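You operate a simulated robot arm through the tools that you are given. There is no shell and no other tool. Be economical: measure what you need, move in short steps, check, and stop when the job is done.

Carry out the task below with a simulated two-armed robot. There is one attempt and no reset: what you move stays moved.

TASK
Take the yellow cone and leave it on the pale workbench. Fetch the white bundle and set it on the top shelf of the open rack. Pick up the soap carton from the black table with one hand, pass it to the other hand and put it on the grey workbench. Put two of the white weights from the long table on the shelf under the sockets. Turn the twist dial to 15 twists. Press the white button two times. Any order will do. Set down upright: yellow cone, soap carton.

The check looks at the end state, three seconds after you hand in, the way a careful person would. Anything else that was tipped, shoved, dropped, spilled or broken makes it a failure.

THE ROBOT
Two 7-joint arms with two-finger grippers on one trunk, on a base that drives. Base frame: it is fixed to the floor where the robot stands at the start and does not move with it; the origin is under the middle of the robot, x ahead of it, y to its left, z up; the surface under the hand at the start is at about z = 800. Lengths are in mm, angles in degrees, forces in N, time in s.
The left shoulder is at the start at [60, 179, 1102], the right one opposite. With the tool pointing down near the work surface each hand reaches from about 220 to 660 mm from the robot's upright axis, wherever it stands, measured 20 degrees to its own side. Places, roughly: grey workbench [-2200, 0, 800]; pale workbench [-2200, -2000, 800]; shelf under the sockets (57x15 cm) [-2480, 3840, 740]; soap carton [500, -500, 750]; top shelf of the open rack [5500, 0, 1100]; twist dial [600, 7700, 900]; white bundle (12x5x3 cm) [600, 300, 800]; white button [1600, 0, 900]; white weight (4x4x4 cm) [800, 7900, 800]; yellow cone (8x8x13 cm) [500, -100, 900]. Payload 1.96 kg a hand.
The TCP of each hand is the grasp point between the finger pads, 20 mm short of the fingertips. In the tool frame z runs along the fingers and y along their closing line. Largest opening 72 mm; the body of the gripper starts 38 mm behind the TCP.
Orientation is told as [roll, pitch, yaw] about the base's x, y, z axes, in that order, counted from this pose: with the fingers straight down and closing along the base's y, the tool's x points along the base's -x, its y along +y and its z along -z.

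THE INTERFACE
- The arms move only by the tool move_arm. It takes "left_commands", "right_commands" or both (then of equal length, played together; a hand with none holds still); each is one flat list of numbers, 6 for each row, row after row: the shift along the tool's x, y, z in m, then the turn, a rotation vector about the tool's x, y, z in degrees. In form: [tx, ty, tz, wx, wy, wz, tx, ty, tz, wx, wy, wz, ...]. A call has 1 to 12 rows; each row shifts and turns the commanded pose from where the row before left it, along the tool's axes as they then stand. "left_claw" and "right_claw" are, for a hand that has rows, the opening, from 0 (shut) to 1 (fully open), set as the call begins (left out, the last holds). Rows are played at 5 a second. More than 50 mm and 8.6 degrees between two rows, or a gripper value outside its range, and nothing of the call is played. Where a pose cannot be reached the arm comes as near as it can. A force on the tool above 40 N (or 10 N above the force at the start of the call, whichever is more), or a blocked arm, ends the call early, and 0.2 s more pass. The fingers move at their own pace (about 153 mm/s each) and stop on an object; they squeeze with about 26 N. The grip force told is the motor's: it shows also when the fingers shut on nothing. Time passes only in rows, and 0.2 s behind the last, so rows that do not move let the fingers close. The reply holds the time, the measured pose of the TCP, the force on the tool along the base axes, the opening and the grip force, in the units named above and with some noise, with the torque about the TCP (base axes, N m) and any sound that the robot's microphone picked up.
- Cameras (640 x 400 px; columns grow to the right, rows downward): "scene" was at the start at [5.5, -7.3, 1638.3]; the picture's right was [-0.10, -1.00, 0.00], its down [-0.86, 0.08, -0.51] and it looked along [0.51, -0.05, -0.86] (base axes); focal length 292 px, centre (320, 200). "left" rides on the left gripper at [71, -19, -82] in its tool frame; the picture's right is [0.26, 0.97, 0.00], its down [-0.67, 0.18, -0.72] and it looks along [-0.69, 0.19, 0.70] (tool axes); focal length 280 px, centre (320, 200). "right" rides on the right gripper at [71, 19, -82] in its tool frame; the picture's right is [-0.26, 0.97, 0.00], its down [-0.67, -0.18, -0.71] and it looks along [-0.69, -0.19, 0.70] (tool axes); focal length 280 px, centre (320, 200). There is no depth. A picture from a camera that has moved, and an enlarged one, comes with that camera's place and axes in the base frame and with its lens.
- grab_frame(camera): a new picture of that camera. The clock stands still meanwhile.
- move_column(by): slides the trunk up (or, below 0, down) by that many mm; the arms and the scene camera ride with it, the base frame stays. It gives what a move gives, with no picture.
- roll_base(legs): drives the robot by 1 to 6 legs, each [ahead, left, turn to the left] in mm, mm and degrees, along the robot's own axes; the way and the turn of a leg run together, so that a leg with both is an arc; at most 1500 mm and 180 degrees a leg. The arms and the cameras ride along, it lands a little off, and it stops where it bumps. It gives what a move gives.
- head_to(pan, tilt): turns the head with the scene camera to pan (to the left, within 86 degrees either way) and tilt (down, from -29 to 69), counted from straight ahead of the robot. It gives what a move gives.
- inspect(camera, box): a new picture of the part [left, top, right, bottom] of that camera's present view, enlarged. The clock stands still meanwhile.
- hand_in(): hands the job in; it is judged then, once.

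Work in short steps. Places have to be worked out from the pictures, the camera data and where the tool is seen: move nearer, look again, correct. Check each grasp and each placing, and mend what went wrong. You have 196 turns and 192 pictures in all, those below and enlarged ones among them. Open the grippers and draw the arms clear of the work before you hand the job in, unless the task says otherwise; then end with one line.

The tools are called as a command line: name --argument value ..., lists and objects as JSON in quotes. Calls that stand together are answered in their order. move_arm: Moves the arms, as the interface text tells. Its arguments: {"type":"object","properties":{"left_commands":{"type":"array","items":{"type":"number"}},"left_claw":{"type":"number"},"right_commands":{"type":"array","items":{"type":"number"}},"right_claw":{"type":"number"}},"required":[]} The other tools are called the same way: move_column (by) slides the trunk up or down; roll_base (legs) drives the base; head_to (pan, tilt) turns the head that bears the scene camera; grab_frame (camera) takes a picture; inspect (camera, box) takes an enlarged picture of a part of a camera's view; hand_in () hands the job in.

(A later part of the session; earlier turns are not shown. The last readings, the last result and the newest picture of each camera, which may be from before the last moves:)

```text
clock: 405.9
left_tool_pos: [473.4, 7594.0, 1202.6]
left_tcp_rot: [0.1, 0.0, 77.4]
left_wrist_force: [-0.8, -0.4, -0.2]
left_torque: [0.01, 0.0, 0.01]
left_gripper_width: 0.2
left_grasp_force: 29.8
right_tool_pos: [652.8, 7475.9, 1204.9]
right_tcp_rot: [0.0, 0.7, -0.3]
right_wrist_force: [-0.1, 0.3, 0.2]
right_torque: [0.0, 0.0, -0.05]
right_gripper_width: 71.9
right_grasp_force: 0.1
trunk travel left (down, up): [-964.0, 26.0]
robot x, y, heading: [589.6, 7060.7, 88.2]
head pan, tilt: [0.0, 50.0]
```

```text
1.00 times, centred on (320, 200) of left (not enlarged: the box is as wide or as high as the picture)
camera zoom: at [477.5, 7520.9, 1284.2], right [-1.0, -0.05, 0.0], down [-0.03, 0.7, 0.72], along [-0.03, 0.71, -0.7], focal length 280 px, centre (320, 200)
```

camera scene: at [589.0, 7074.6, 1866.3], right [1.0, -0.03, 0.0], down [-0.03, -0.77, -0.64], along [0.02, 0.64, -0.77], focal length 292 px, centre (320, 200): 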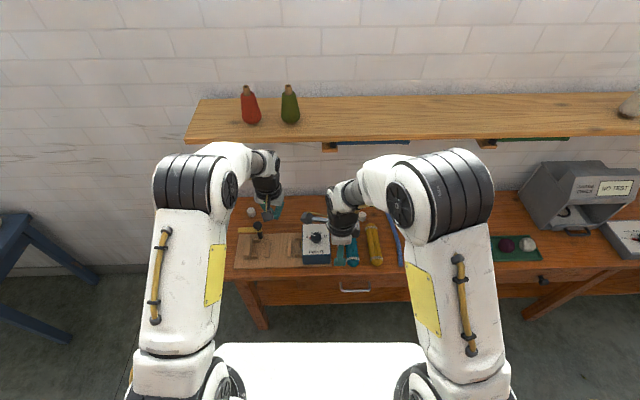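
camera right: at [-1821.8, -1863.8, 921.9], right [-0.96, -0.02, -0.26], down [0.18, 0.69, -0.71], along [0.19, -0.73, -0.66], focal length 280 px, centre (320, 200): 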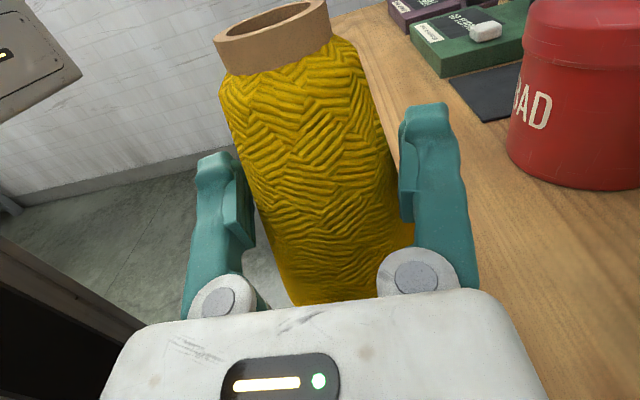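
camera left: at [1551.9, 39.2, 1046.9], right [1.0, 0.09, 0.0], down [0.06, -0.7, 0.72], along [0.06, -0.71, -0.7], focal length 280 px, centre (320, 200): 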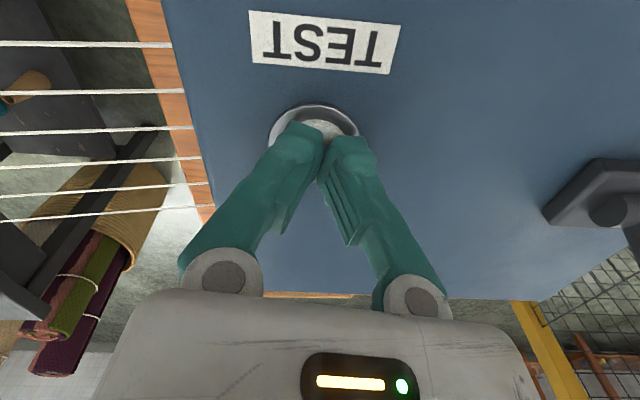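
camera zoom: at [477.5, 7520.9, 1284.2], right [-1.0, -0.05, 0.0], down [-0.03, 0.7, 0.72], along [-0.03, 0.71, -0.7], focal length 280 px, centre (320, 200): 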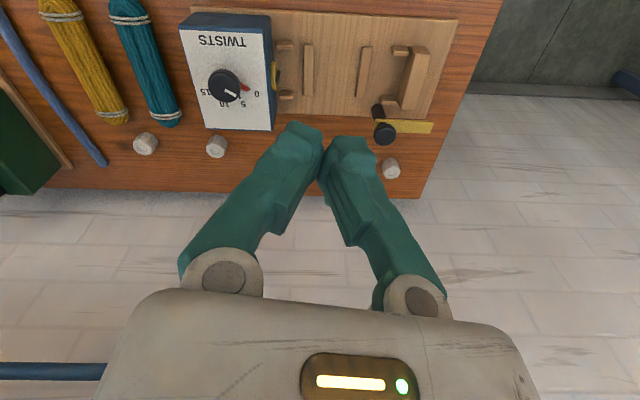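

Found: dial at about (591, 7697), weights at about (301, 7905), (678, 7869), (815, 7867); a wall shelf overhangs at y>7880. I lower the trunk, draw the left hand back, and move to about (700, 7295).

move_arm --left_commands '[0.04, 0, 0, 0, 0, 0, 0.04, 0, 0, 0, 0, 0, 0.04, 0, 0, 0, 0, 0, 0.04, 0, 0, 0, 0, 0]' --right_commands '[0, 0, 0, 0, 0, 0, 0, 0, 0, 0, 0, 0, 0, 0, 0, 0, 0, 0, 0, 0, 0, 0, 0, 0]'

roll_base --legs '[[0, 0, 1.8], [0, -110, 0], [225, 0, 0]]'

move_column --by -150

grab_frame --camera "scene"

grab_frame --camera "left"

```text
clock: 406.9
left_tool_pos: [439.7, 7432.9, 1203.1]
left_tcp_rot: [0.2, -0.2, 77.3]
left_wrist_force: [-1.0, 0.0, 0.3]
left_torque: [-0.01, -0.01, -0.02]
left_gripper_width: 0.0
left_grasp_force: 29.9
right_tool_pos: [653.0, 7473.1, 1206.2]
right_tcp_rot: [-0.1, 0.5, -0.4]
right_wrist_force: [0.2, -0.3, 0.0]
right_torque: [-0.01, 0.01, -0.03]
right_gripper_width: 72.1
right_grasp_force: 0.1
trunk travel left (down, up): [-964.0, 26.0]
robot x, y, heading: [591.8, 7060.3, 88.1]
head pan, tilt: [0.0, 50.0]
```

```text
clock: 409.7
left_tool_pos: [537.4, 7647.6, 1203.2]
left_tcp_rot: [0.0, -0.1, 79.2]
left_wrist_force: [-0.1, 0.2, 0.0]
left_torque: [0.02, 0.03, 0.02]
left_gripper_width: 0.1
left_grasp_force: 29.6
right_tool_pos: [749.4, 7694.8, 1205.6]
right_tcp_rot: [0.0, 0.6, 1.5]
right_wrist_force: [1.6, -0.6, 0.5]
right_torque: [0.02, 0.01, 0.04]
right_gripper_width: 71.8
right_grasp_force: 0.0
trunk travel left (down, up): [-964.0, 26.0]
robot x, y, heading: [699.7, 7280.0, 89.9]
head pan, tilt: [0.0, 50.0]
```

```text
clock: 411.5
left_tool_pos: [536.5, 7651.4, 1054.8]
left_tcp_rot: [0.1, 0.0, 79.2]
left_wrist_force: [-0.4, -0.6, -0.5]
left_torque: [0.0, -0.01, -0.01]
left_gripper_width: 0.2
left_grasp_force: 29.5
right_tool_pos: [748.3, 7696.8, 1055.9]
right_tcp_rot: [-0.1, 0.6, 1.4]
right_wrist_force: [-0.3, 0.6, 0.0]
right_torque: [0.0, -0.02, 0.02]
right_gripper_width: 72.0
right_grasp_force: 0.1
trunk travel left (down, up): [-814.0, 176.0]
robot x, y, heading: [699.8, 7279.3, 90.0]
head pan, tilt: [0.0, 50.0]
```

```text
65 pictures are left
camera scene: at [698.1, 7294.7, 1716.3], right [1.0, 0.0, 0.0], down [0.0, -0.77, -0.64], along [0.0, 0.64, -0.77], focal length 292 px, centre (320, 200)
```

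scene: 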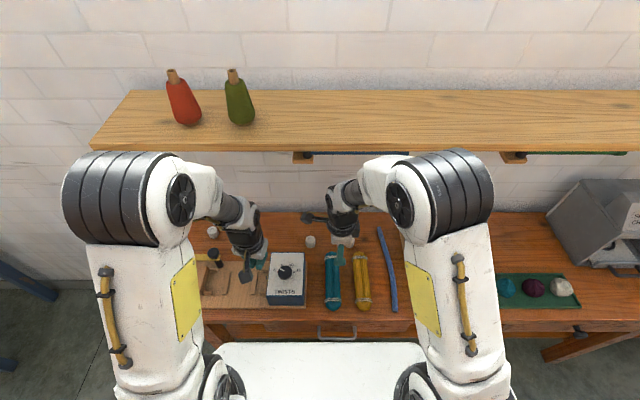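

```text
64 pictures are left
camera left: at [544.5, 7578.2, 1134.7], right [-1.0, -0.08, 0.0], down [-0.05, 0.7, 0.72], along [-0.06, 0.71, -0.7], focal length 280 px, centre (320, 200)
```

left: 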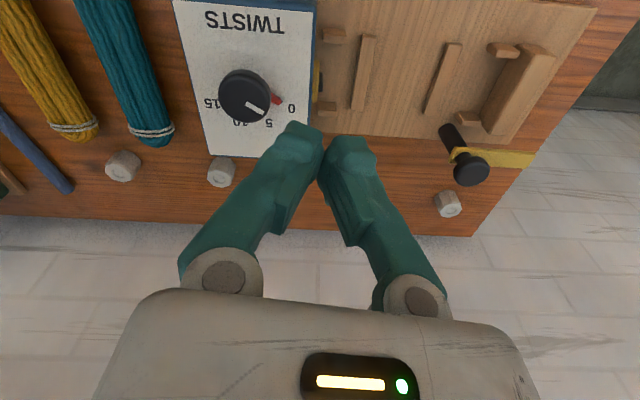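

inspect --camera "left" --box '[170, 40, 330, 150]'

inspect --camera "scene" --box '[245, 240, 341, 310]'

```text
3.64 times, centred on (250, 95) of left
camera zoom: at [544.5, 7578.2, 1134.7], right [-1.0, -0.08, 0.0], down [-0.05, 0.7, 0.72], along [-0.06, 0.71, -0.7], focal length 1020 px, centre (574, 582)
```

zoom: 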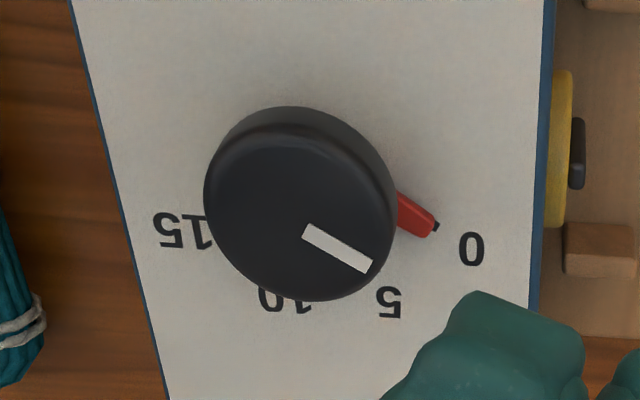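

```text
5.71 times, centred on (293, 275) of scene
camera zoom: at [698.1, 7294.7, 1716.3], right [1.0, 0.0, 0.0], down [0.0, -0.77, -0.64], along [0.0, 0.64, -0.77], focal length 1667 px, centre (474, -229)
```

zoom: 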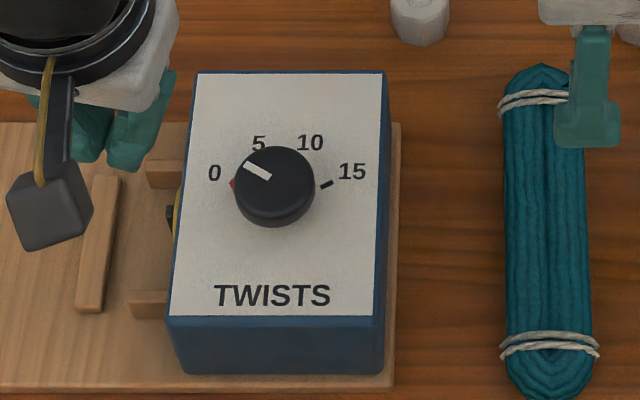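

The knob carries a red pointer now at the 0 tick, with 15 on the right, so it needs about 150° clockwise. Knob top at about (595, 7682, 926), ⌀≈42 mm. I turn the left hand so the fingers will straddle the red pointer and open them.

move_arm --left_commands '[0, 0, 0, 0, 0, -8.3, 0, 0, 0, 0, 0, -8.3, 0, 0, 0, 0, 0, -8.3, 0, 0, 0, 0, 0, -8.3, 0, 0, 0, 0, 0, -8.3, 0, 0, 0, 0, 0, -8.3, 0, 0, 0, 0, 0, -8.3, 0, 0, 0, 0, 0, -8.3, 0, 0, 0, 0, 0, -8.3, 0, 0, 0, 0, 0, -8.3]' --left_claw 1

move_arm --left_commands '[0.023, -0.0236, 0.03, 0, 0, 0, 0.023, -0.0236, 0.03, 0, 0, 0, 0, 0, 0.015, 0, 0, 0]'

grab_frame --camera "left"

inspect --camera "scene" --box '[225, 210, 345, 310]'

```text
clock: 413.7
left_tool_pos: [536.5, 7651.3, 1052.5]
left_tcp_rot: [0.0, -0.1, 162.6]
left_wrist_force: [-0.1, -0.7, -0.1]
left_torque: [0.0, -0.01, -0.01]
left_gripper_width: 72.3
left_grasp_force: 0.0
right_tool_pos: [749.8, 7698.4, 1055.4]
right_tcp_rot: [-0.1, 0.6, 1.4]
right_wrist_force: [0.0, -0.4, -0.5]
right_torque: [-0.03, -0.01, -0.01]
right_gripper_width: 72.1
right_grasp_force: 0.1
trunk travel left (down, up): [-814.0, 176.0]
robot x, y, heading: [700.3, 7280.6, 89.9]
head pan, tilt: [0.0, 50.0]
```

```text
clock: 414.5
left_tool_pos: [595.1, 7680.7, 977.2]
left_tcp_rot: [0.0, 0.0, 162.5]
left_wrist_force: [0.1, 0.3, -0.1]
left_torque: [0.01, -0.02, 0.0]
left_gripper_width: 72.0
left_grasp_force: 0.1
right_tool_pos: [747.4, 7697.1, 1056.9]
right_tcp_rot: [-0.1, 0.7, 1.5]
right_wrist_force: [-0.1, -0.3, 0.1]
right_torque: [0.0, -0.01, 0.0]
right_gripper_width: 72.2
right_grasp_force: 0.0
trunk travel left (down, up): [-814.0, 176.0]
robot x, y, heading: [700.3, 7276.8, 89.9]
head pan, tilt: [0.0, 50.0]
```

```text
61 pictures are left
camera left: at [669.4, 7678.9, 1059.5], right [-0.04, -1.0, 0.0], down [-0.7, 0.03, 0.72], along [-0.72, 0.03, -0.7], focal length 280 px, centre (320, 200)
```

left: 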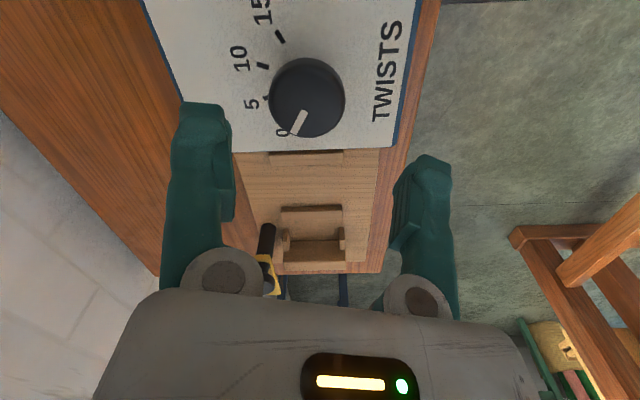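

```text
4.00 times, centred on (285, 260) of scene
camera zoom: at [697.0, 7294.5, 1716.3], right [1.0, 0.0, 0.0], down [0.0, -0.77, -0.64], along [0.0, 0.64, -0.77], focal length 1167 px, centre (460, -40)
```

zoom: 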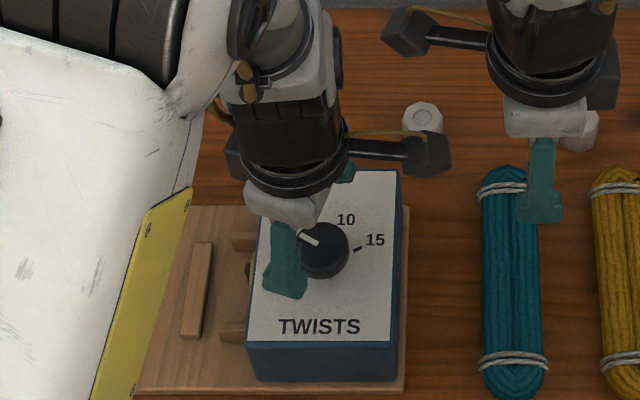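

I enlarge the dial in this view, to judge pointer and scale.

inspect --camera "left" --box '[220, 0, 400, 160]'

```text
2.50 times, centred on (310, 80) of left
camera zoom: at [669.4, 7678.9, 1059.5], right [-0.04, -1.0, 0.0], down [-0.7, 0.03, 0.72], along [-0.72, 0.03, -0.7], focal length 701 px, centre (345, 500)
```

zoom: 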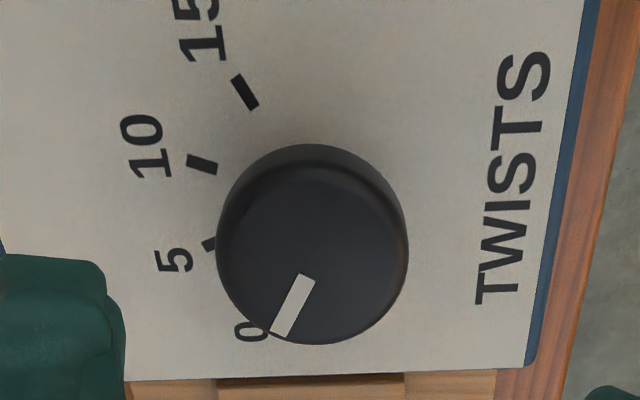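

All views combined: knob centre ≈(595, 7686), top z≈910, panel ≈888; the pointer stands at 0 and 15 is about 110° clockwise. I centre and go down to z≈915 in steps, then close.

move_arm --left_commands '[-0.0015, -0.0048, 0.03, 0, 0, 0, 0, 0, 0.02, 0, 0, 0, 0, 0, 0.012, 0, 0, 0]'

inspect --camera "left" --box '[140, 0, 500, 240]'

```text
clock: 415.3
left_tool_pos: [594.1, 7686.8, 915.6]
left_tcp_rot: [0.1, -0.1, 162.4]
left_wrist_force: [0.1, 0.5, -0.4]
left_torque: [-0.04, -0.03, 0.02]
left_gripper_width: 72.0
left_grasp_force: 0.1
right_tool_pos: [749.1, 7698.0, 1055.0]
right_tcp_rot: [-0.1, 0.6, 1.4]
right_wrist_force: [-0.3, -0.2, -0.2]
right_torque: [-0.01, 0.0, 0.02]
right_gripper_width: 72.1
right_grasp_force: 0.1
trunk travel left (down, up): [-814.0, 176.0]
robot x, y, heading: [701.5, 7281.3, 89.8]
head pan, tilt: [0.0, 50.0]
```

```text
1.67 times, centred on (320, 120) of left
camera zoom: at [669.7, 7684.5, 998.1], right [-0.04, -1.0, 0.0], down [-0.7, 0.03, 0.72], along [-0.72, 0.03, -0.7], focal length 467 px, centre (320, 333)
```

zoom: 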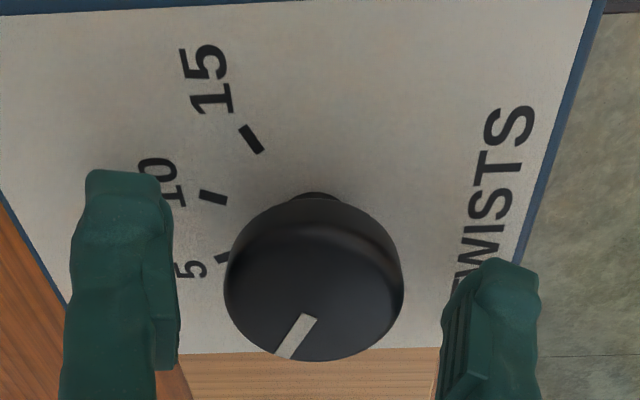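

The knob sits centred between the fingers. I close.

move_arm --left_commands '[0, 0, 0, 0, 0, 0, 0, 0, 0, 0, 0, 0, 0, 0, 0, 0, 0, 0]' --left_claw 0

move_arm --left_commands '[0, 0, 0, 0, 0, 8, 0, 0, 0, 0, 0, 8, 0, 0, 0, 0, 0, 8, 0, 0, 0, 0, 0, 8, 0, 0, 0, 0, 0, 8]'

inspect --camera "scene" --box '[245, 230, 341, 300]'

inspect --camera "left" --box '[140, 0, 500, 240]'

```text
clock: 416.1
left_tool_pos: [595.0, 7689.0, 916.5]
left_tcp_rot: [0.0, -0.1, 162.3]
left_wrist_force: [1.9, 9.6, 3.8]
left_torque: [0.36, -0.06, -0.13]
left_gripper_width: 38.1
left_grasp_force: 39.6
right_tool_pos: [749.9, 7698.3, 1053.8]
right_tcp_rot: [-0.2, 0.7, 1.6]
right_wrist_force: [0.8, 0.7, 0.0]
right_torque: [0.01, 0.01, 0.0]
right_gripper_width: 72.1
right_grasp_force: 0.0
trunk travel left (down, up): [-814.0, 176.0]
robot x, y, heading: [696.5, 7280.1, 89.9]
head pan, tilt: [0.0, 50.0]
```

```text
clock: 417.3
left_tool_pos: [595.3, 7689.2, 916.3]
left_tcp_rot: [-0.1, -0.2, 122.0]
left_wrist_force: [-2.2, 21.9, 31.9]
left_torque: [-0.01, -0.11, 0.04]
left_gripper_width: 37.7
left_grasp_force: 39.5
right_tool_pos: [748.6, 7697.4, 1055.7]
right_tcp_rot: [-0.2, 0.5, 1.4]
right_wrist_force: [0.0, 0.1, -0.6]
right_torque: [0.04, -0.02, -0.02]
right_gripper_width: 72.3
right_grasp_force: 0.0
trunk travel left (down, up): [-814.0, 176.0]
robot x, y, heading: [698.6, 7279.3, 89.9]
head pan, tilt: [0.0, 50.0]
```

```text
5.71 times, centred on (293, 265) of scene
camera zoom: at [698.6, 7296.2, 1716.5], right [1.0, 0.0, 0.0], down [0.0, -0.77, -0.64], along [0.0, 0.64, -0.77], focal length 1667 px, centre (474, -171)
```

zoom: 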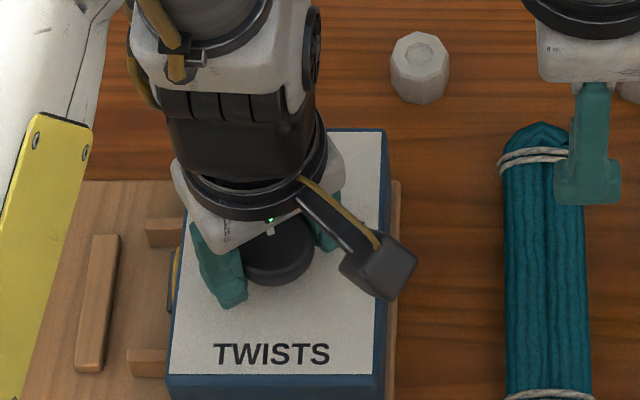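

```text
1.67 times, centred on (320, 120) of left
camera zoom: at [651.0, 7639.7, 997.9], right [-0.68, -0.74, 0.0], down [-0.51, 0.47, 0.72], along [-0.53, 0.49, -0.7], focal length 467 px, centre (320, 333)
```

zoom: 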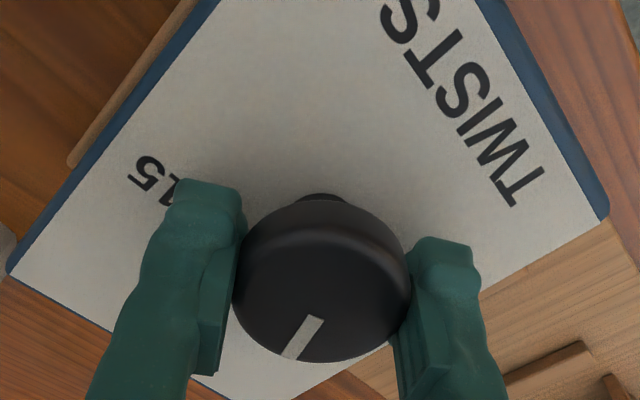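

The knob turns with the hand. Forces grow (22 N sideways, 32 N up), so I ease 2 mm and go on 56°.

move_arm --left_commands '[-0.0017, -0.001, -0.002, 0, 0, 0, 0, 0, 0, 0, 0, 8, 0, 0, 0, 0, 0, 8, 0, 0, 0, 0, 0, 8, 0, 0, 0, 0, 0, 8]'

inspect --camera "left" --box '[140, 0, 500, 240]'

```text
clock: 418.5
left_tool_pos: [595.7, 7689.0, 918.3]
left_tcp_rot: [0.1, 0.3, 90.0]
left_wrist_force: [6.2, 8.7, -5.4]
left_torque: [0.19, -0.21, 0.03]
left_gripper_width: 38.0
left_grasp_force: 39.7
right_tool_pos: [750.0, 7699.1, 1054.6]
right_tcp_rot: [-0.1, 0.6, 1.5]
right_wrist_force: [0.4, 0.3, 0.1]
right_torque: [0.0, 0.01, 0.03]
right_gripper_width: 72.0
right_grasp_force: 0.1
trunk travel left (down, up): [-814.0, 176.0]
robot x, y, heading: [696.8, 7279.1, 89.9]
head pan, tilt: [0.0, 50.0]
```

```text
1.67 times, centred on (320, 120) of left
camera zoom: at [616.9, 7619.3, 998.3], right [-0.96, -0.26, 0.0], down [-0.18, 0.68, 0.71], along [-0.19, 0.69, -0.7], focal length 467 px, centre (320, 333)
```

zoom: 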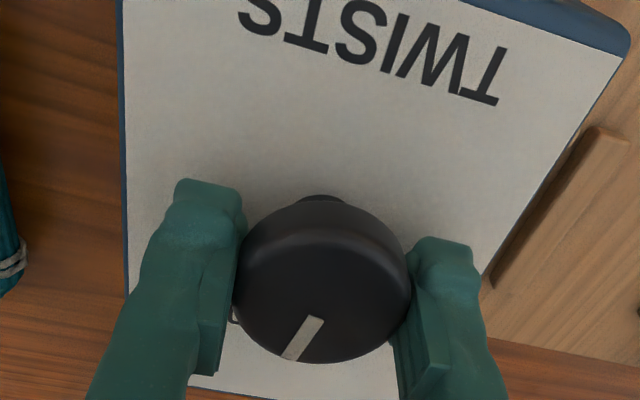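

Forces are fine; 72° done. I turn another 32°, then open and check the pointer.

move_arm --left_commands '[0, 0, 0, 0, 0, 8, 0, 0, 0, 0, 0, 8, 0, 0, 0, 0, 0, 8, 0, 0, 0, 0, 0, 8]'

move_arm --left_commands '[0, 0, 0, 0, 0, 0, 0, 0, 0, 0, 0, 0]' --left_claw 1

move_arm --left_commands '[0, 0, -0.03, 0, 0, 0, 0.03, 0, -0.03, 0, 0, 0, 0.04, 0, -0.02, 0, 0, 0]'

inspect --camera "scene" --box '[245, 230, 341, 300]'

inspect --camera "left" --box '[180, 20, 460, 220]'

```text
clock: 419.5
left_tool_pos: [596.7, 7687.9, 916.4]
left_tcp_rot: [0.0, 0.3, 58.2]
left_wrist_force: [11.3, -0.4, -24.1]
left_torque: [-0.2, 0.06, 0.01]
left_gripper_width: 37.8
left_grasp_force: 40.1
right_tool_pos: [749.1, 7698.0, 1053.8]
right_tcp_rot: [-0.2, 0.7, 1.5]
right_wrist_force: [0.5, 0.2, -0.4]
right_torque: [0.02, 0.0, 0.04]
right_gripper_width: 71.9
right_grasp_force: 0.1
trunk travel left (down, up): [-814.0, 176.0]
robot x, y, heading: [697.1, 7278.4, 89.9]
head pan, tilt: [0.0, 50.0]
```

```text
clock: 420.1
left_tool_pos: [596.4, 7689.8, 917.3]
left_tcp_rot: [0.0, 0.1, 58.1]
left_wrist_force: [-1.0, 0.5, -0.4]
left_torque: [0.0, -0.03, 0.0]
left_gripper_width: 71.9
left_grasp_force: 0.1
right_tool_pos: [748.8, 7697.1, 1055.8]
right_tcp_rot: [-0.1, 0.6, 1.4]
right_wrist_force: [0.2, -0.7, -0.2]
right_torque: [0.01, 0.01, -0.02]
right_gripper_width: 72.2
right_grasp_force: 0.0
trunk travel left (down, up): [-814.0, 176.0]
robot x, y, heading: [697.9, 7276.9, 90.0]
head pan, tilt: [0.0, 50.0]
```

```text
clock: 420.9
left_tool_pos: [555.3, 7626.8, 998.1]
left_tcp_rot: [0.0, -0.1, 58.2]
left_wrist_force: [-0.3, 0.5, 0.4]
left_torque: [0.04, -0.01, 0.01]
left_gripper_width: 72.0
left_grasp_force: 0.0
right_tool_pos: [748.9, 7696.9, 1056.5]
right_tcp_rot: [-0.1, 0.6, 1.4]
right_wrist_force: [-0.3, -0.2, -0.5]
right_torque: [-0.01, 0.0, -0.03]
right_gripper_width: 72.1
right_grasp_force: 0.1
trunk travel left (down, up): [-814.0, 176.0]
robot x, y, heading: [697.6, 7276.5, 89.8]
head pan, tilt: [0.0, 50.0]
```

```text
5.71 times, centred on (293, 265) of scene
camera zoom: at [697.0, 7292.8, 1716.2], right [1.0, 0.0, 0.0], down [0.0, -0.77, -0.64], along [0.0, 0.64, -0.77], focal length 1667 px, centre (474, -171)
```

zoom: 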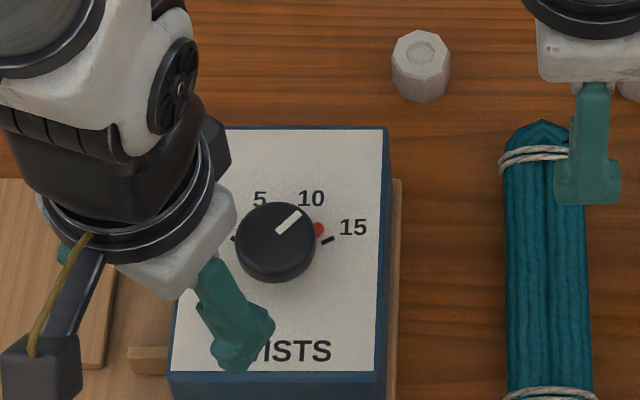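

```text
2.00 times, centred on (320, 120) of left
camera zoom: at [536.5, 7556.8, 1080.6], right [-0.96, 0.29, 0.0], down [0.2, 0.67, 0.72], along [0.2, 0.69, -0.7], focal length 561 px, centre (320, 360)
```

zoom: 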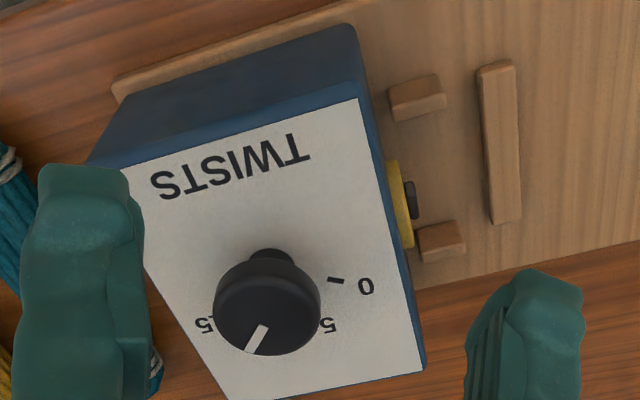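

The red pointer moved with the knob and is now about 17° short of the 15 tick. I regrip and turn 17° more.

move_arm --left_commands '[-0.04, 0, 0.02, 0, 0, 0, -0.03, 0, 0.03, 0, 0, 0, 0, 0, 0.03, 0, 0, 0]'

move_arm --left_commands '[0, 0, 0, 0, 0, 0, 0, 0, 0, 0, 0, 0, 0, 0, 0, 0, 0, 0]' --left_claw 0

move_arm --left_commands '[0, 0, 0, 0, 0, 8, 0, 0, 0, 0, 0, 8.5, 0, 0, 0, 0, 0, 0]'

move_arm --left_commands '[0, 0, 0, 0, 0, 0, 0, 0, 0, 0, 0, 0]' --left_claw 1

move_arm --left_commands '[0, 0, -0.03, 0, 0, 0, 0.03, 0, -0.03, 0, 0, 0, 0.04, 0, -0.02, 0, 0, 0]'

inspect --camera "scene" --box '[265, 240, 325, 285]'

```text
clock: 421.7
left_tool_pos: [593.7, 7688.5, 917.2]
left_tcp_rot: [0.0, 0.1, 58.3]
left_wrist_force: [0.1, 0.8, -0.4]
left_torque: [-0.03, 0.02, 0.0]
left_gripper_width: 72.0
left_grasp_force: 0.0
right_tool_pos: [749.3, 7697.4, 1055.2]
right_tcp_rot: [-0.2, 0.6, 1.5]
right_wrist_force: [0.2, 0.2, -0.2]
right_torque: [-0.01, 0.0, 0.0]
right_gripper_width: 71.9
right_grasp_force: 0.0
trunk travel left (down, up): [-814.0, 176.0]
robot x, y, heading: [696.6, 7277.2, 89.7]
head pan, tilt: [0.0, 50.0]
```

```text
clock: 422.5
left_tool_pos: [595.1, 7686.7, 917.5]
left_tcp_rot: [0.0, 0.3, 58.2]
left_wrist_force: [10.8, -7.6, -23.0]
left_torque: [0.32, -0.39, -0.04]
left_gripper_width: 38.4
left_grasp_force: 39.9
right_tool_pos: [750.5, 7698.4, 1054.4]
right_tcp_rot: [-0.2, 0.6, 1.4]
right_wrist_force: [-0.4, 0.3, 0.3]
right_torque: [0.01, 0.0, 0.02]
right_gripper_width: 71.9
right_grasp_force: 0.1
trunk travel left (down, up): [-814.0, 176.0]
robot x, y, heading: [697.7, 7278.6, 90.0]
head pan, tilt: [0.0, 50.0]
```

```text
clock: 423.3
left_tool_pos: [596.2, 7687.0, 916.9]
left_tcp_rot: [-0.3, 0.3, 41.6]
left_wrist_force: [4.6, 0.2, -15.6]
left_torque: [0.22, 0.19, 0.04]
left_gripper_width: 38.2
left_grasp_force: 39.7
right_tool_pos: [749.7, 7699.3, 1055.5]
right_tcp_rot: [-0.3, 0.5, 1.4]
right_wrist_force: [-0.3, 0.3, -0.4]
right_torque: [0.03, 0.02, 0.01]
right_gripper_width: 72.3
right_grasp_force: 0.2
trunk travel left (down, up): [-814.0, 176.0]
robot x, y, heading: [699.6, 7274.9, 89.6]
head pan, tilt: [0.0, 50.0]
stopped in row 3 (left hand): the force on the tool passed its limit at 41 N (the readings are from after the stop); the commanded pose is now the measured one
```

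```text
clock: 423.9
left_tool_pos: [594.7, 7687.5, 916.5]
left_tcp_rot: [-0.1, 0.2, 41.7]
left_wrist_force: [-0.2, 0.2, 0.1]
left_torque: [-0.02, 0.0, -0.03]
left_gripper_width: 72.1
left_grasp_force: 0.0
right_tool_pos: [748.2, 7698.4, 1054.4]
right_tcp_rot: [-0.1, 0.7, 1.5]
right_wrist_force: [0.4, -0.9, 0.3]
right_torque: [-0.03, -0.04, 0.01]
right_gripper_width: 72.1
right_grasp_force: 0.1
trunk travel left (down, up): [-814.0, 176.0]
robot x, y, heading: [699.6, 7278.7, 90.2]
head pan, tilt: [0.0, 50.0]
```

```text
clock: 424.7
left_tool_pos: [542.7, 7639.7, 998.2]
left_tcp_rot: [0.0, 0.2, 41.6]
left_wrist_force: [0.3, 0.0, 0.3]
left_torque: [0.01, 0.0, 0.04]
left_gripper_width: 71.8
left_grasp_force: 0.0
right_tool_pos: [748.6, 7695.8, 1055.3]
right_tcp_rot: [0.0, 0.7, 1.5]
right_wrist_force: [0.2, -0.3, -0.2]
right_torque: [0.07, 0.01, 0.01]
right_gripper_width: 71.9
right_grasp_force: 0.1
trunk travel left (down, up): [-814.0, 176.0]
robot x, y, heading: [702.1, 7278.5, 89.9]
head pan, tilt: [0.0, 50.0]
```

```text
8.89 times, centred on (295, 262) of scene
camera zoom: at [696.8, 7293.1, 1716.2], right [1.0, 0.0, 0.0], down [0.0, -0.77, -0.64], along [0.0, 0.64, -0.77], focal length 2593 px, centre (542, -356)
```

zoom: 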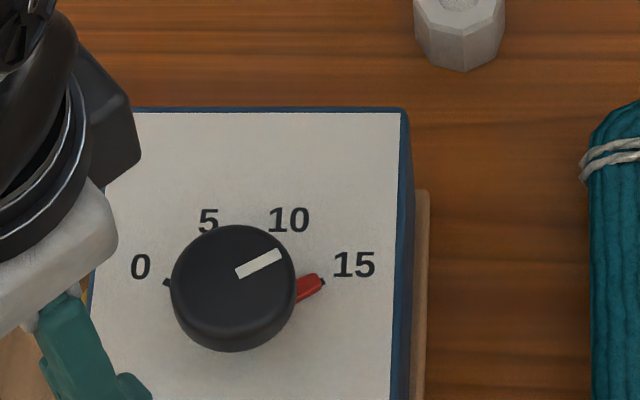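

The red pointer lies on the 15 tick. I check from the wrist camera too.

inspect --camera "left" --box '[180, 20, 500, 260]'

```text
1.67 times, centred on (340, 140) of left
camera zoom: at [503.3, 7579.7, 1079.8], right [-0.84, 0.55, 0.0], down [0.38, 0.59, 0.71], along [0.39, 0.6, -0.7], focal length 467 px, centre (287, 300)
```

zoom: 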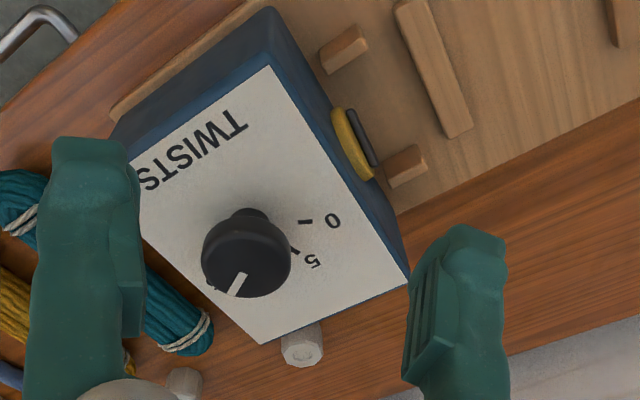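

Pointer and tick agree within about 2°, so the dial is done. Now the weights: I move the right hand aside and bring the left hand above the nearer one at about (668, 7855).

move_arm --right_commands '[-0.04, -0.02, 0, 0, 0, 0, -0.04, -0.02, 0, 0, 0, 0, -0.04, -0.02, 0, 0, 0, 0, -0.03, -0.02, 0, 0, 0, 0, 0, 0, 0, 0, 0, 0, 0, 0, 0, 0, 0, 0]' --left_commands '[0, 0, 0, 0, 0, -8, 0, 0, 0, 0, 0, -8, 0, 0, 0, 0, 0, -8, 0, 0, 0, 0, 0, -8, 0, 0, 0, 0, 0, -8, 0, 0, 0, 0, 0, -8]'

move_arm --left_commands '[-0.036, -0.021, 0, 0, 0, 0, -0.036, -0.021, 0, 0, 0, 0, -0.036, -0.021, 0, 0, 0, 0, -0.036, -0.021, 0, 0, 0, 0]'

grab_frame --camera "left"

grab_frame --camera "scene"

```text
clock: 426.1
left_tool_pos: [542.3, 7642.3, 998.2]
left_tcp_rot: [0.2, 0.2, 89.8]
left_wrist_force: [-0.2, 0.5, 0.1]
left_torque: [0.01, -0.01, -0.03]
left_gripper_width: 72.0
left_grasp_force: 0.1
right_tool_pos: [901.2, 7619.4, 1057.1]
right_tcp_rot: [-0.1, 0.7, 1.6]
right_wrist_force: [0.5, 0.2, 1.1]
right_torque: [0.02, -0.04, -0.01]
right_gripper_width: 72.3
right_grasp_force: 0.0
trunk travel left (down, up): [-814.0, 176.0]
robot x, y, heading: [700.3, 7278.9, 90.1]
head pan, tilt: [0.0, 50.0]
```

```text
clock: 427.1
left_tool_pos: [627.7, 7785.9, 996.9]
left_tcp_rot: [0.2, 0.4, 89.8]
left_wrist_force: [-0.4, 0.5, -0.1]
left_torque: [-0.04, -0.02, 0.04]
left_gripper_width: 72.2
left_grasp_force: 0.1
right_tool_pos: [900.2, 7622.5, 1056.4]
right_tcp_rot: [-0.2, 0.6, 1.5]
right_wrist_force: [-0.5, 0.2, -0.3]
right_torque: [-0.04, 0.04, -0.01]
right_gripper_width: 72.0
right_grasp_force: 0.1
trunk travel left (down, up): [-814.0, 176.0]
robot x, y, heading: [699.9, 7282.1, 90.0]
head pan, tilt: [0.0, 50.0]
```

```text
50 pictures are left
camera left: at [647.6, 7715.8, 1077.8], right [-0.97, -0.26, 0.0], down [-0.18, 0.68, 0.71], along [-0.19, 0.69, -0.7], focal length 280 px, centre (320, 200)
```

left: 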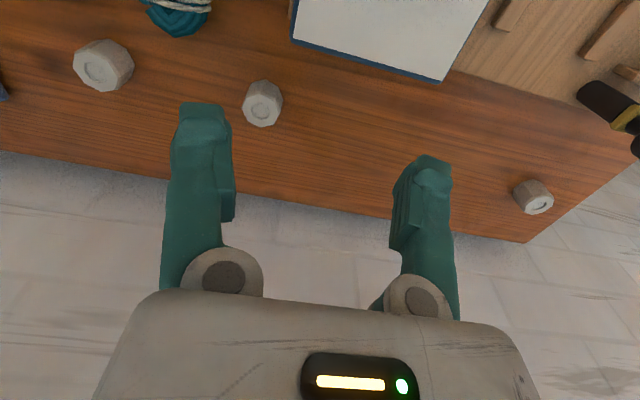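

```text
49 pictures are left
camera scene: at [699.2, 7296.9, 1716.2], right [1.0, 0.0, 0.0], down [0.0, -0.77, -0.64], along [0.0, 0.64, -0.77], focal length 292 px, centre (320, 200)
```

scene: 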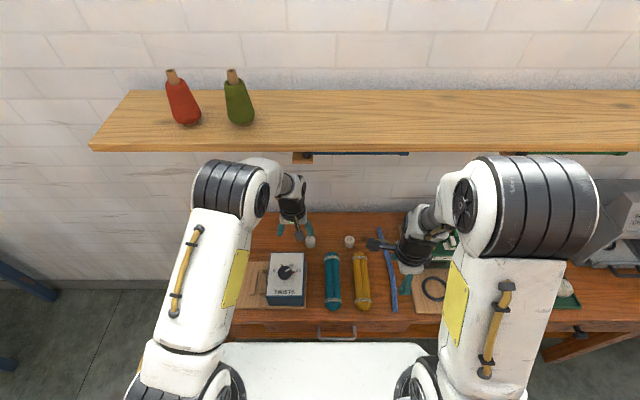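

Weights at about (666, 7862) and (814, 7862). I move the left hand over the first and down to z≈890.

move_arm --left_commands '[0, -0.02, 0.035, 0, 0, 0, -0.025, -0.019, 0.035, 0, 0, 0, -0.025, 0, 0.035, 0, 0, 0, -0.026, 0, 0, 0, 0, 0]'

grab_frame --camera "left"

inspect --camera "scene" --box '[250, 170, 400, 270]'

```text
clock: 428.1
left_tool_pos: [666.9, 7860.0, 893.1]
left_tcp_rot: [0.2, 0.3, 89.7]
left_wrist_force: [0.4, 0.1, 0.4]
left_torque: [0.01, 0.02, 0.01]
left_gripper_width: 71.9
left_grasp_force: 0.1
right_tool_pos: [901.5, 7620.6, 1056.0]
right_tcp_rot: [-0.2, 0.6, 1.5]
right_wrist_force: [0.4, -0.1, 1.0]
right_torque: [0.01, 0.0, 0.0]
right_gripper_width: 71.9
right_grasp_force: 0.1
trunk travel left (down, up): [-814.0, 176.0]
robot x, y, heading: [700.0, 7281.2, 89.8]
head pan, tilt: [0.0, 50.0]
```

```text
48 pictures are left
camera left: at [686.5, 7790.7, 973.8], right [-0.97, -0.26, 0.0], down [-0.18, 0.68, 0.71], along [-0.19, 0.69, -0.7], focal length 280 px, centre (320, 200)
```

left: 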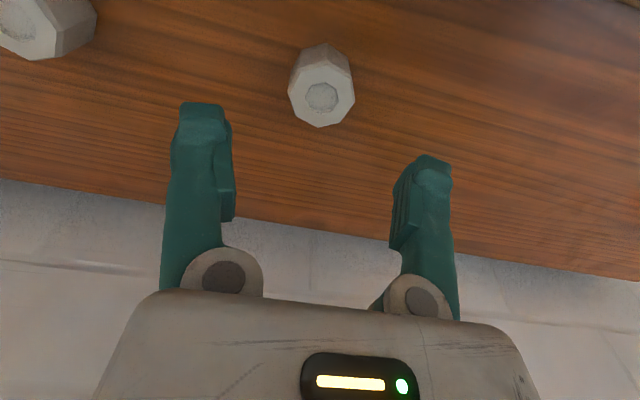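

```text
4.00 times, centred on (325, 220) of scene
camera zoom: at [698.4, 7295.6, 1716.3], right [1.0, 0.0, 0.0], down [0.0, -0.77, -0.64], along [0.0, 0.64, -0.77], focal length 1167 px, centre (300, 120)
```

zoom: 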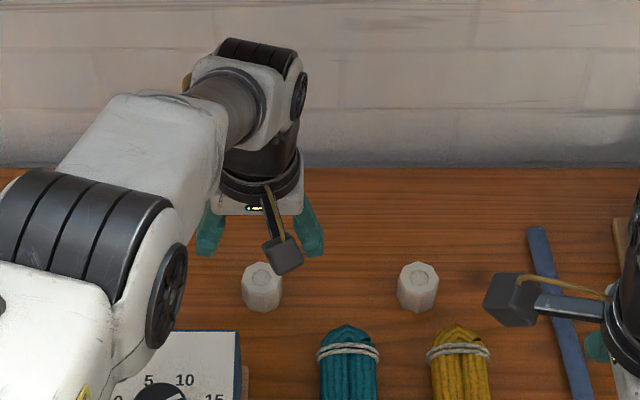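

Centred. I go down to z≈802 and close.

move_arm --left_commands '[-0.003, 0.001, 0.03, 0, 0, 0, 0, 0, 0.03, 0, 0, 0, 0, 0, 0.031, 0, 0, 0]'

move_arm --left_commands '[0, 0, 0, 0, 0, 0, 0, 0, 0, 0, 0, 0, 0, 0, 0, 0, 0, 0]' --left_claw 0

move_arm --left_commands '[0, 0, -0.03, 0, 0, 0, 0, 0, -0.04, 0, 0, 0, 0, 0, -0.04, 0, 0, 0, 0.04, 0, 0, 0, 0, 0, 0.04, 0.02, 0, 0, 0, 0, 0.04, 0.02, 0, 0, 0, 0]'

grab_frame --camera "left"

```text
clock: 428.9
left_tool_pos: [663.2, 7851.5, 836.4]
left_tcp_rot: [0.1, 0.2, 89.7]
left_wrist_force: [-0.3, -0.7, 0.2]
left_torque: [-0.01, 0.02, -0.01]
left_gripper_width: 71.9
left_grasp_force: 0.0
left hand out of reach, approached as far as the arm can: row 1, 2, 3
right_tool_pos: [899.9, 7620.8, 1056.7]
right_tcp_rot: [0.0, 0.5, 1.4]
right_wrist_force: [0.2, 0.0, -0.4]
right_torque: [0.03, 0.03, -0.02]
right_gripper_width: 72.1
right_grasp_force: 0.0
trunk travel left (down, up): [-814.0, 176.0]
robot x, y, heading: [697.3, 7280.2, 90.0]
head pan, tilt: [0.0, 50.0]
```

```text
clock: 429.7
left_tool_pos: [662.2, 7851.1, 834.8]
left_tcp_rot: [0.0, 0.1, 89.8]
left_wrist_force: [-0.9, -0.8, 0.5]
left_torque: [0.03, -0.04, 0.01]
left_gripper_width: 34.2
left_grasp_force: 26.1
right_tool_pos: [901.2, 7620.8, 1057.0]
right_tcp_rot: [0.0, 0.6, 1.5]
right_wrist_force: [0.1, -0.2, 0.2]
right_torque: [0.0, 0.02, -0.01]
right_gripper_width: 71.9
right_grasp_force: 0.0
trunk travel left (down, up): [-814.0, 176.0]
robot x, y, heading: [699.8, 7281.7, 90.0]
head pan, tilt: [0.0, 50.0]
```

```text
clock: 431.1
left_tool_pos: [620.3, 7733.0, 947.3]
left_tcp_rot: [0.0, 0.1, 89.7]
left_wrist_force: [0.3, 0.1, -2.2]
left_torque: [0.01, -0.02, 0.01]
left_gripper_width: 34.1
left_grasp_force: 26.0
right_tool_pos: [899.3, 7619.9, 1056.3]
right_tcp_rot: [-0.1, 0.6, 1.5]
right_wrist_force: [-0.4, -0.8, 0.3]
right_torque: [0.02, 0.0, 0.0]
right_gripper_width: 72.2
right_grasp_force: 0.0
trunk travel left (down, up): [-814.0, 176.0]
robot x, y, heading: [697.8, 7277.4, 89.8]
head pan, tilt: [0.0, 50.0]
```

```text
46 pictures are left
camera left: at [641.0, 7662.2, 1029.2], right [-0.97, -0.26, 0.0], down [-0.18, 0.68, 0.71], along [-0.18, 0.69, -0.7], focal length 280 px, centre (320, 200)
```

left: 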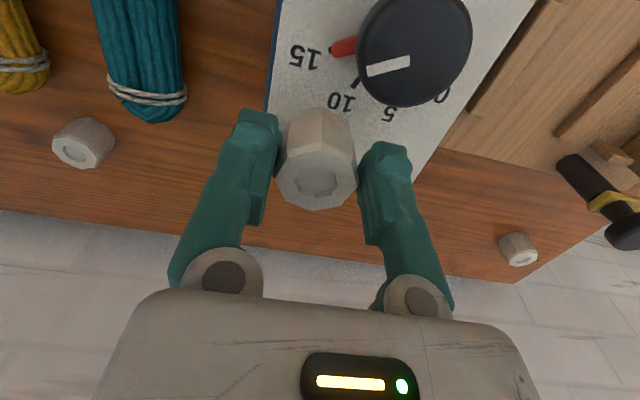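

Weight one is held (34 mm, 2 N), and this view confirms the red pointer at 15. I raise the left hand, and turn the right hand to close along x.

move_arm --left_commands '[0, 0, -0.04, 0, 0, 0, 0, 0, -0.04, 0, 0, 0, 0.02, 0.02, 0, 0, 0, 0, 0, 0, 0, 0, 0, 0, 0, 0, 0, 0, 0, 0, 0, 0, 0, 0, 0, 0, 0, 0, 0, 0, 0, 0, 0, 0, 0, 0, 0, 0, 0, 0, 0, 0, 0, 0, 0, 0, 0, 0, 0, 0, 0, 0, 0, 0, 0, 0]' --right_commands '[0, 0, 0, 0, 0, -8.1, 0, 0, 0, 0, 0, -8.1, 0, 0, 0, 0, 0, -8.1, 0, 0, 0, 0, 0, -8.1, 0, 0, 0, 0, 0, -8.1, 0, 0, 0, 0, 0, -8.1, 0, 0, 0, 0, 0, -8.1, 0, 0, 0, 0, 0, -8.1, 0, 0, 0, 0, 0, -8.1, 0, 0, 0, 0, 0, -8.1, 0, 0, 0, 0, 0, -8.1]'

roll_base --legs '[[40, 0, 0]]'

move_arm --right_commands '[-0.03, 0.02, 0.02, 0, 0, 0, -0.035, 0.02, 0.03, 0, 0, 0, -0.035, 0.025, 0.03, 0, 0, 0, -0.035, 0.02, 0.03, 0, 0, 0]'

grab_frame --camera "right"

```text
clock: 433.5
left_tool_pos: [603.2, 7712.3, 1026.6]
left_tcp_rot: [0.1, 0.2, 89.8]
left_wrist_force: [-0.3, -0.3, -0.6]
left_torque: [-0.02, 0.0, -0.01]
left_gripper_width: 33.7
left_grasp_force: 25.9
right_tool_pos: [901.4, 7622.2, 1054.2]
right_tcp_rot: [0.6, 0.2, 90.7]
right_wrist_force: [0.5, -0.5, -0.6]
right_torque: [-0.02, 0.01, 0.0]
right_gripper_width: 72.0
right_grasp_force: 0.0
trunk travel left (down, up): [-814.0, 176.0]
robot x, y, heading: [700.7, 7280.9, 89.9]
head pan, tilt: [0.0, 50.0]
```

```text
clock: 434.4
left_tool_pos: [603.6, 7748.5, 1027.5]
left_tcp_rot: [0.1, 0.0, 89.7]
left_wrist_force: [0.3, 0.0, -2.1]
left_torque: [0.03, 0.01, -0.04]
left_gripper_width: 33.7
left_grasp_force: 26.3
right_tool_pos: [900.6, 7657.7, 1055.0]
right_tcp_rot: [0.6, -0.1, 90.6]
right_wrist_force: [0.3, 0.0, -0.4]
right_torque: [0.01, 0.03, -0.01]
right_gripper_width: 71.9
right_grasp_force: 0.1
trunk travel left (down, up): [-814.0, 176.0]
robot x, y, heading: [697.9, 7318.7, 89.9]
head pan, tilt: [0.0, 50.0]
```

```text
refused: row 2 steps farther than a row can; nothing moved
```

```text
45 pictures are left
camera right: at [883.5, 7586.8, 1137.1], right [-0.97, 0.25, 0.01], down [0.18, 0.68, 0.71], along [0.17, 0.69, -0.7], focal length 280 px, centre (320, 200)
```

right: 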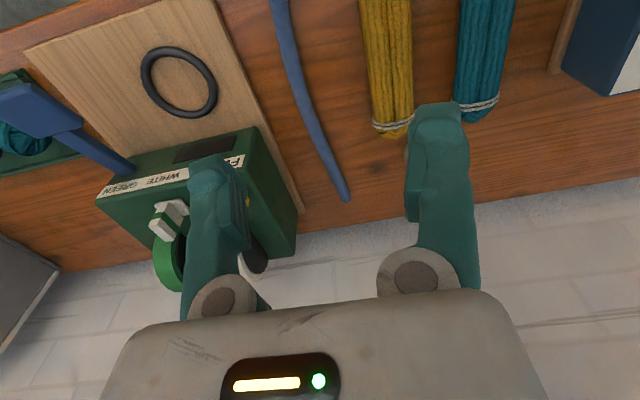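

I first move left 86 mm, then forward and down toward the second weight.

move_arm --right_commands '[0, 0.043, 0, 0, 0, 0, 0, 0.043, 0, 0, 0, 0, -0.04, 0, 0.025, 0, 0, 0, -0.04, 0, 0.025, 0, 0, 0, -0.04, 0, 0.025, 0, 0, 0, -0.04, 0, 0.025, 0, 0, 0]'

grab_frame --camera "right"

```text
clock: 435.8
left_tool_pos: [604.0, 7753.9, 1025.8]
left_tcp_rot: [0.1, 0.3, 89.7]
left_wrist_force: [0.0, 0.5, -2.8]
left_torque: [-0.04, -0.02, 0.02]
left_gripper_width: 33.4
left_grasp_force: 26.5
right_tool_pos: [812.6, 7821.7, 953.6]
right_tcp_rot: [0.6, 0.2, 90.6]
right_wrist_force: [-0.6, 1.0, 0.5]
right_torque: [-0.01, -0.01, 0.01]
right_gripper_width: 72.0
right_grasp_force: 0.1
trunk travel left (down, up): [-814.0, 176.0]
robot x, y, heading: [702.8, 7320.1, 90.1]
head pan, tilt: [0.0, 50.0]
```

```text
44 pictures are left
camera right: at [795.3, 7752.8, 1034.8], right [-0.97, 0.25, 0.01], down [0.18, 0.68, 0.71], along [0.17, 0.69, -0.7], focal length 280 px, centre (320, 200)
```

right: 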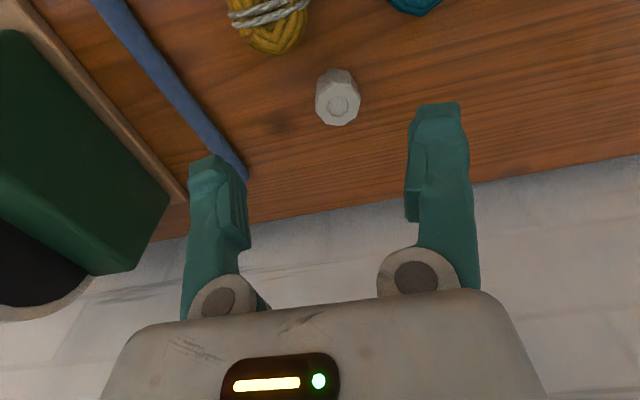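

Second weight at about (803, 7856). I align and go down to z≈822 (as the first was gripped near 835).

move_arm --right_commands '[-0.017, 0.005, 0.035, 0, 0, 0, -0.017, 0.0045, 0.035, 0, 0, 0, 0, 0, 0.03, 0, 0, 0, 0, 0, 0.02, 0, 0, 0, 0, 0, 0.01, 0, 0, 0]'

grab_frame --camera "right"

```text
clock: 437.0
left_tool_pos: [604.4, 7752.6, 1026.7]
left_tcp_rot: [0.1, 0.1, 89.8]
left_wrist_force: [-0.2, 1.0, -1.1]
left_torque: [-0.03, 0.0, -0.03]
left_gripper_width: 33.4
left_grasp_force: 26.2
right_tool_pos: [802.5, 7853.0, 825.4]
right_tcp_rot: [0.6, 0.2, 90.7]
right_wrist_force: [-0.2, -0.1, 1.1]
right_torque: [0.02, -0.01, 0.01]
right_gripper_width: 71.9
right_grasp_force: 0.1
trunk travel left (down, up): [-814.0, 176.0]
robot x, y, heading: [702.3, 7318.0, 90.1]
head pan, tilt: [0.0, 50.0]
```

```text
43 pictures are left
camera right: at [784.0, 7783.8, 906.4], right [-0.97, 0.25, 0.01], down [0.18, 0.68, 0.71], along [0.17, 0.69, -0.7], focal length 280 px, centre (320, 200)
```

right: 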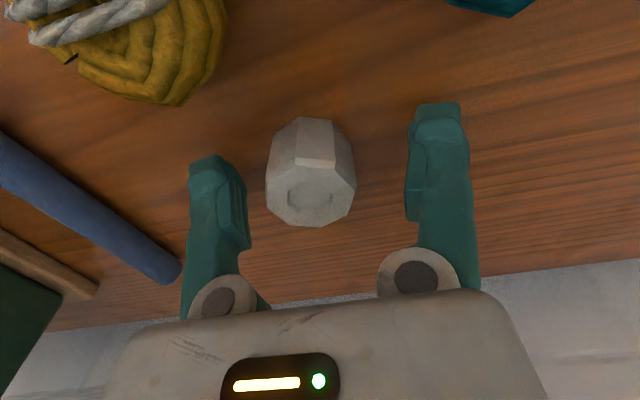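

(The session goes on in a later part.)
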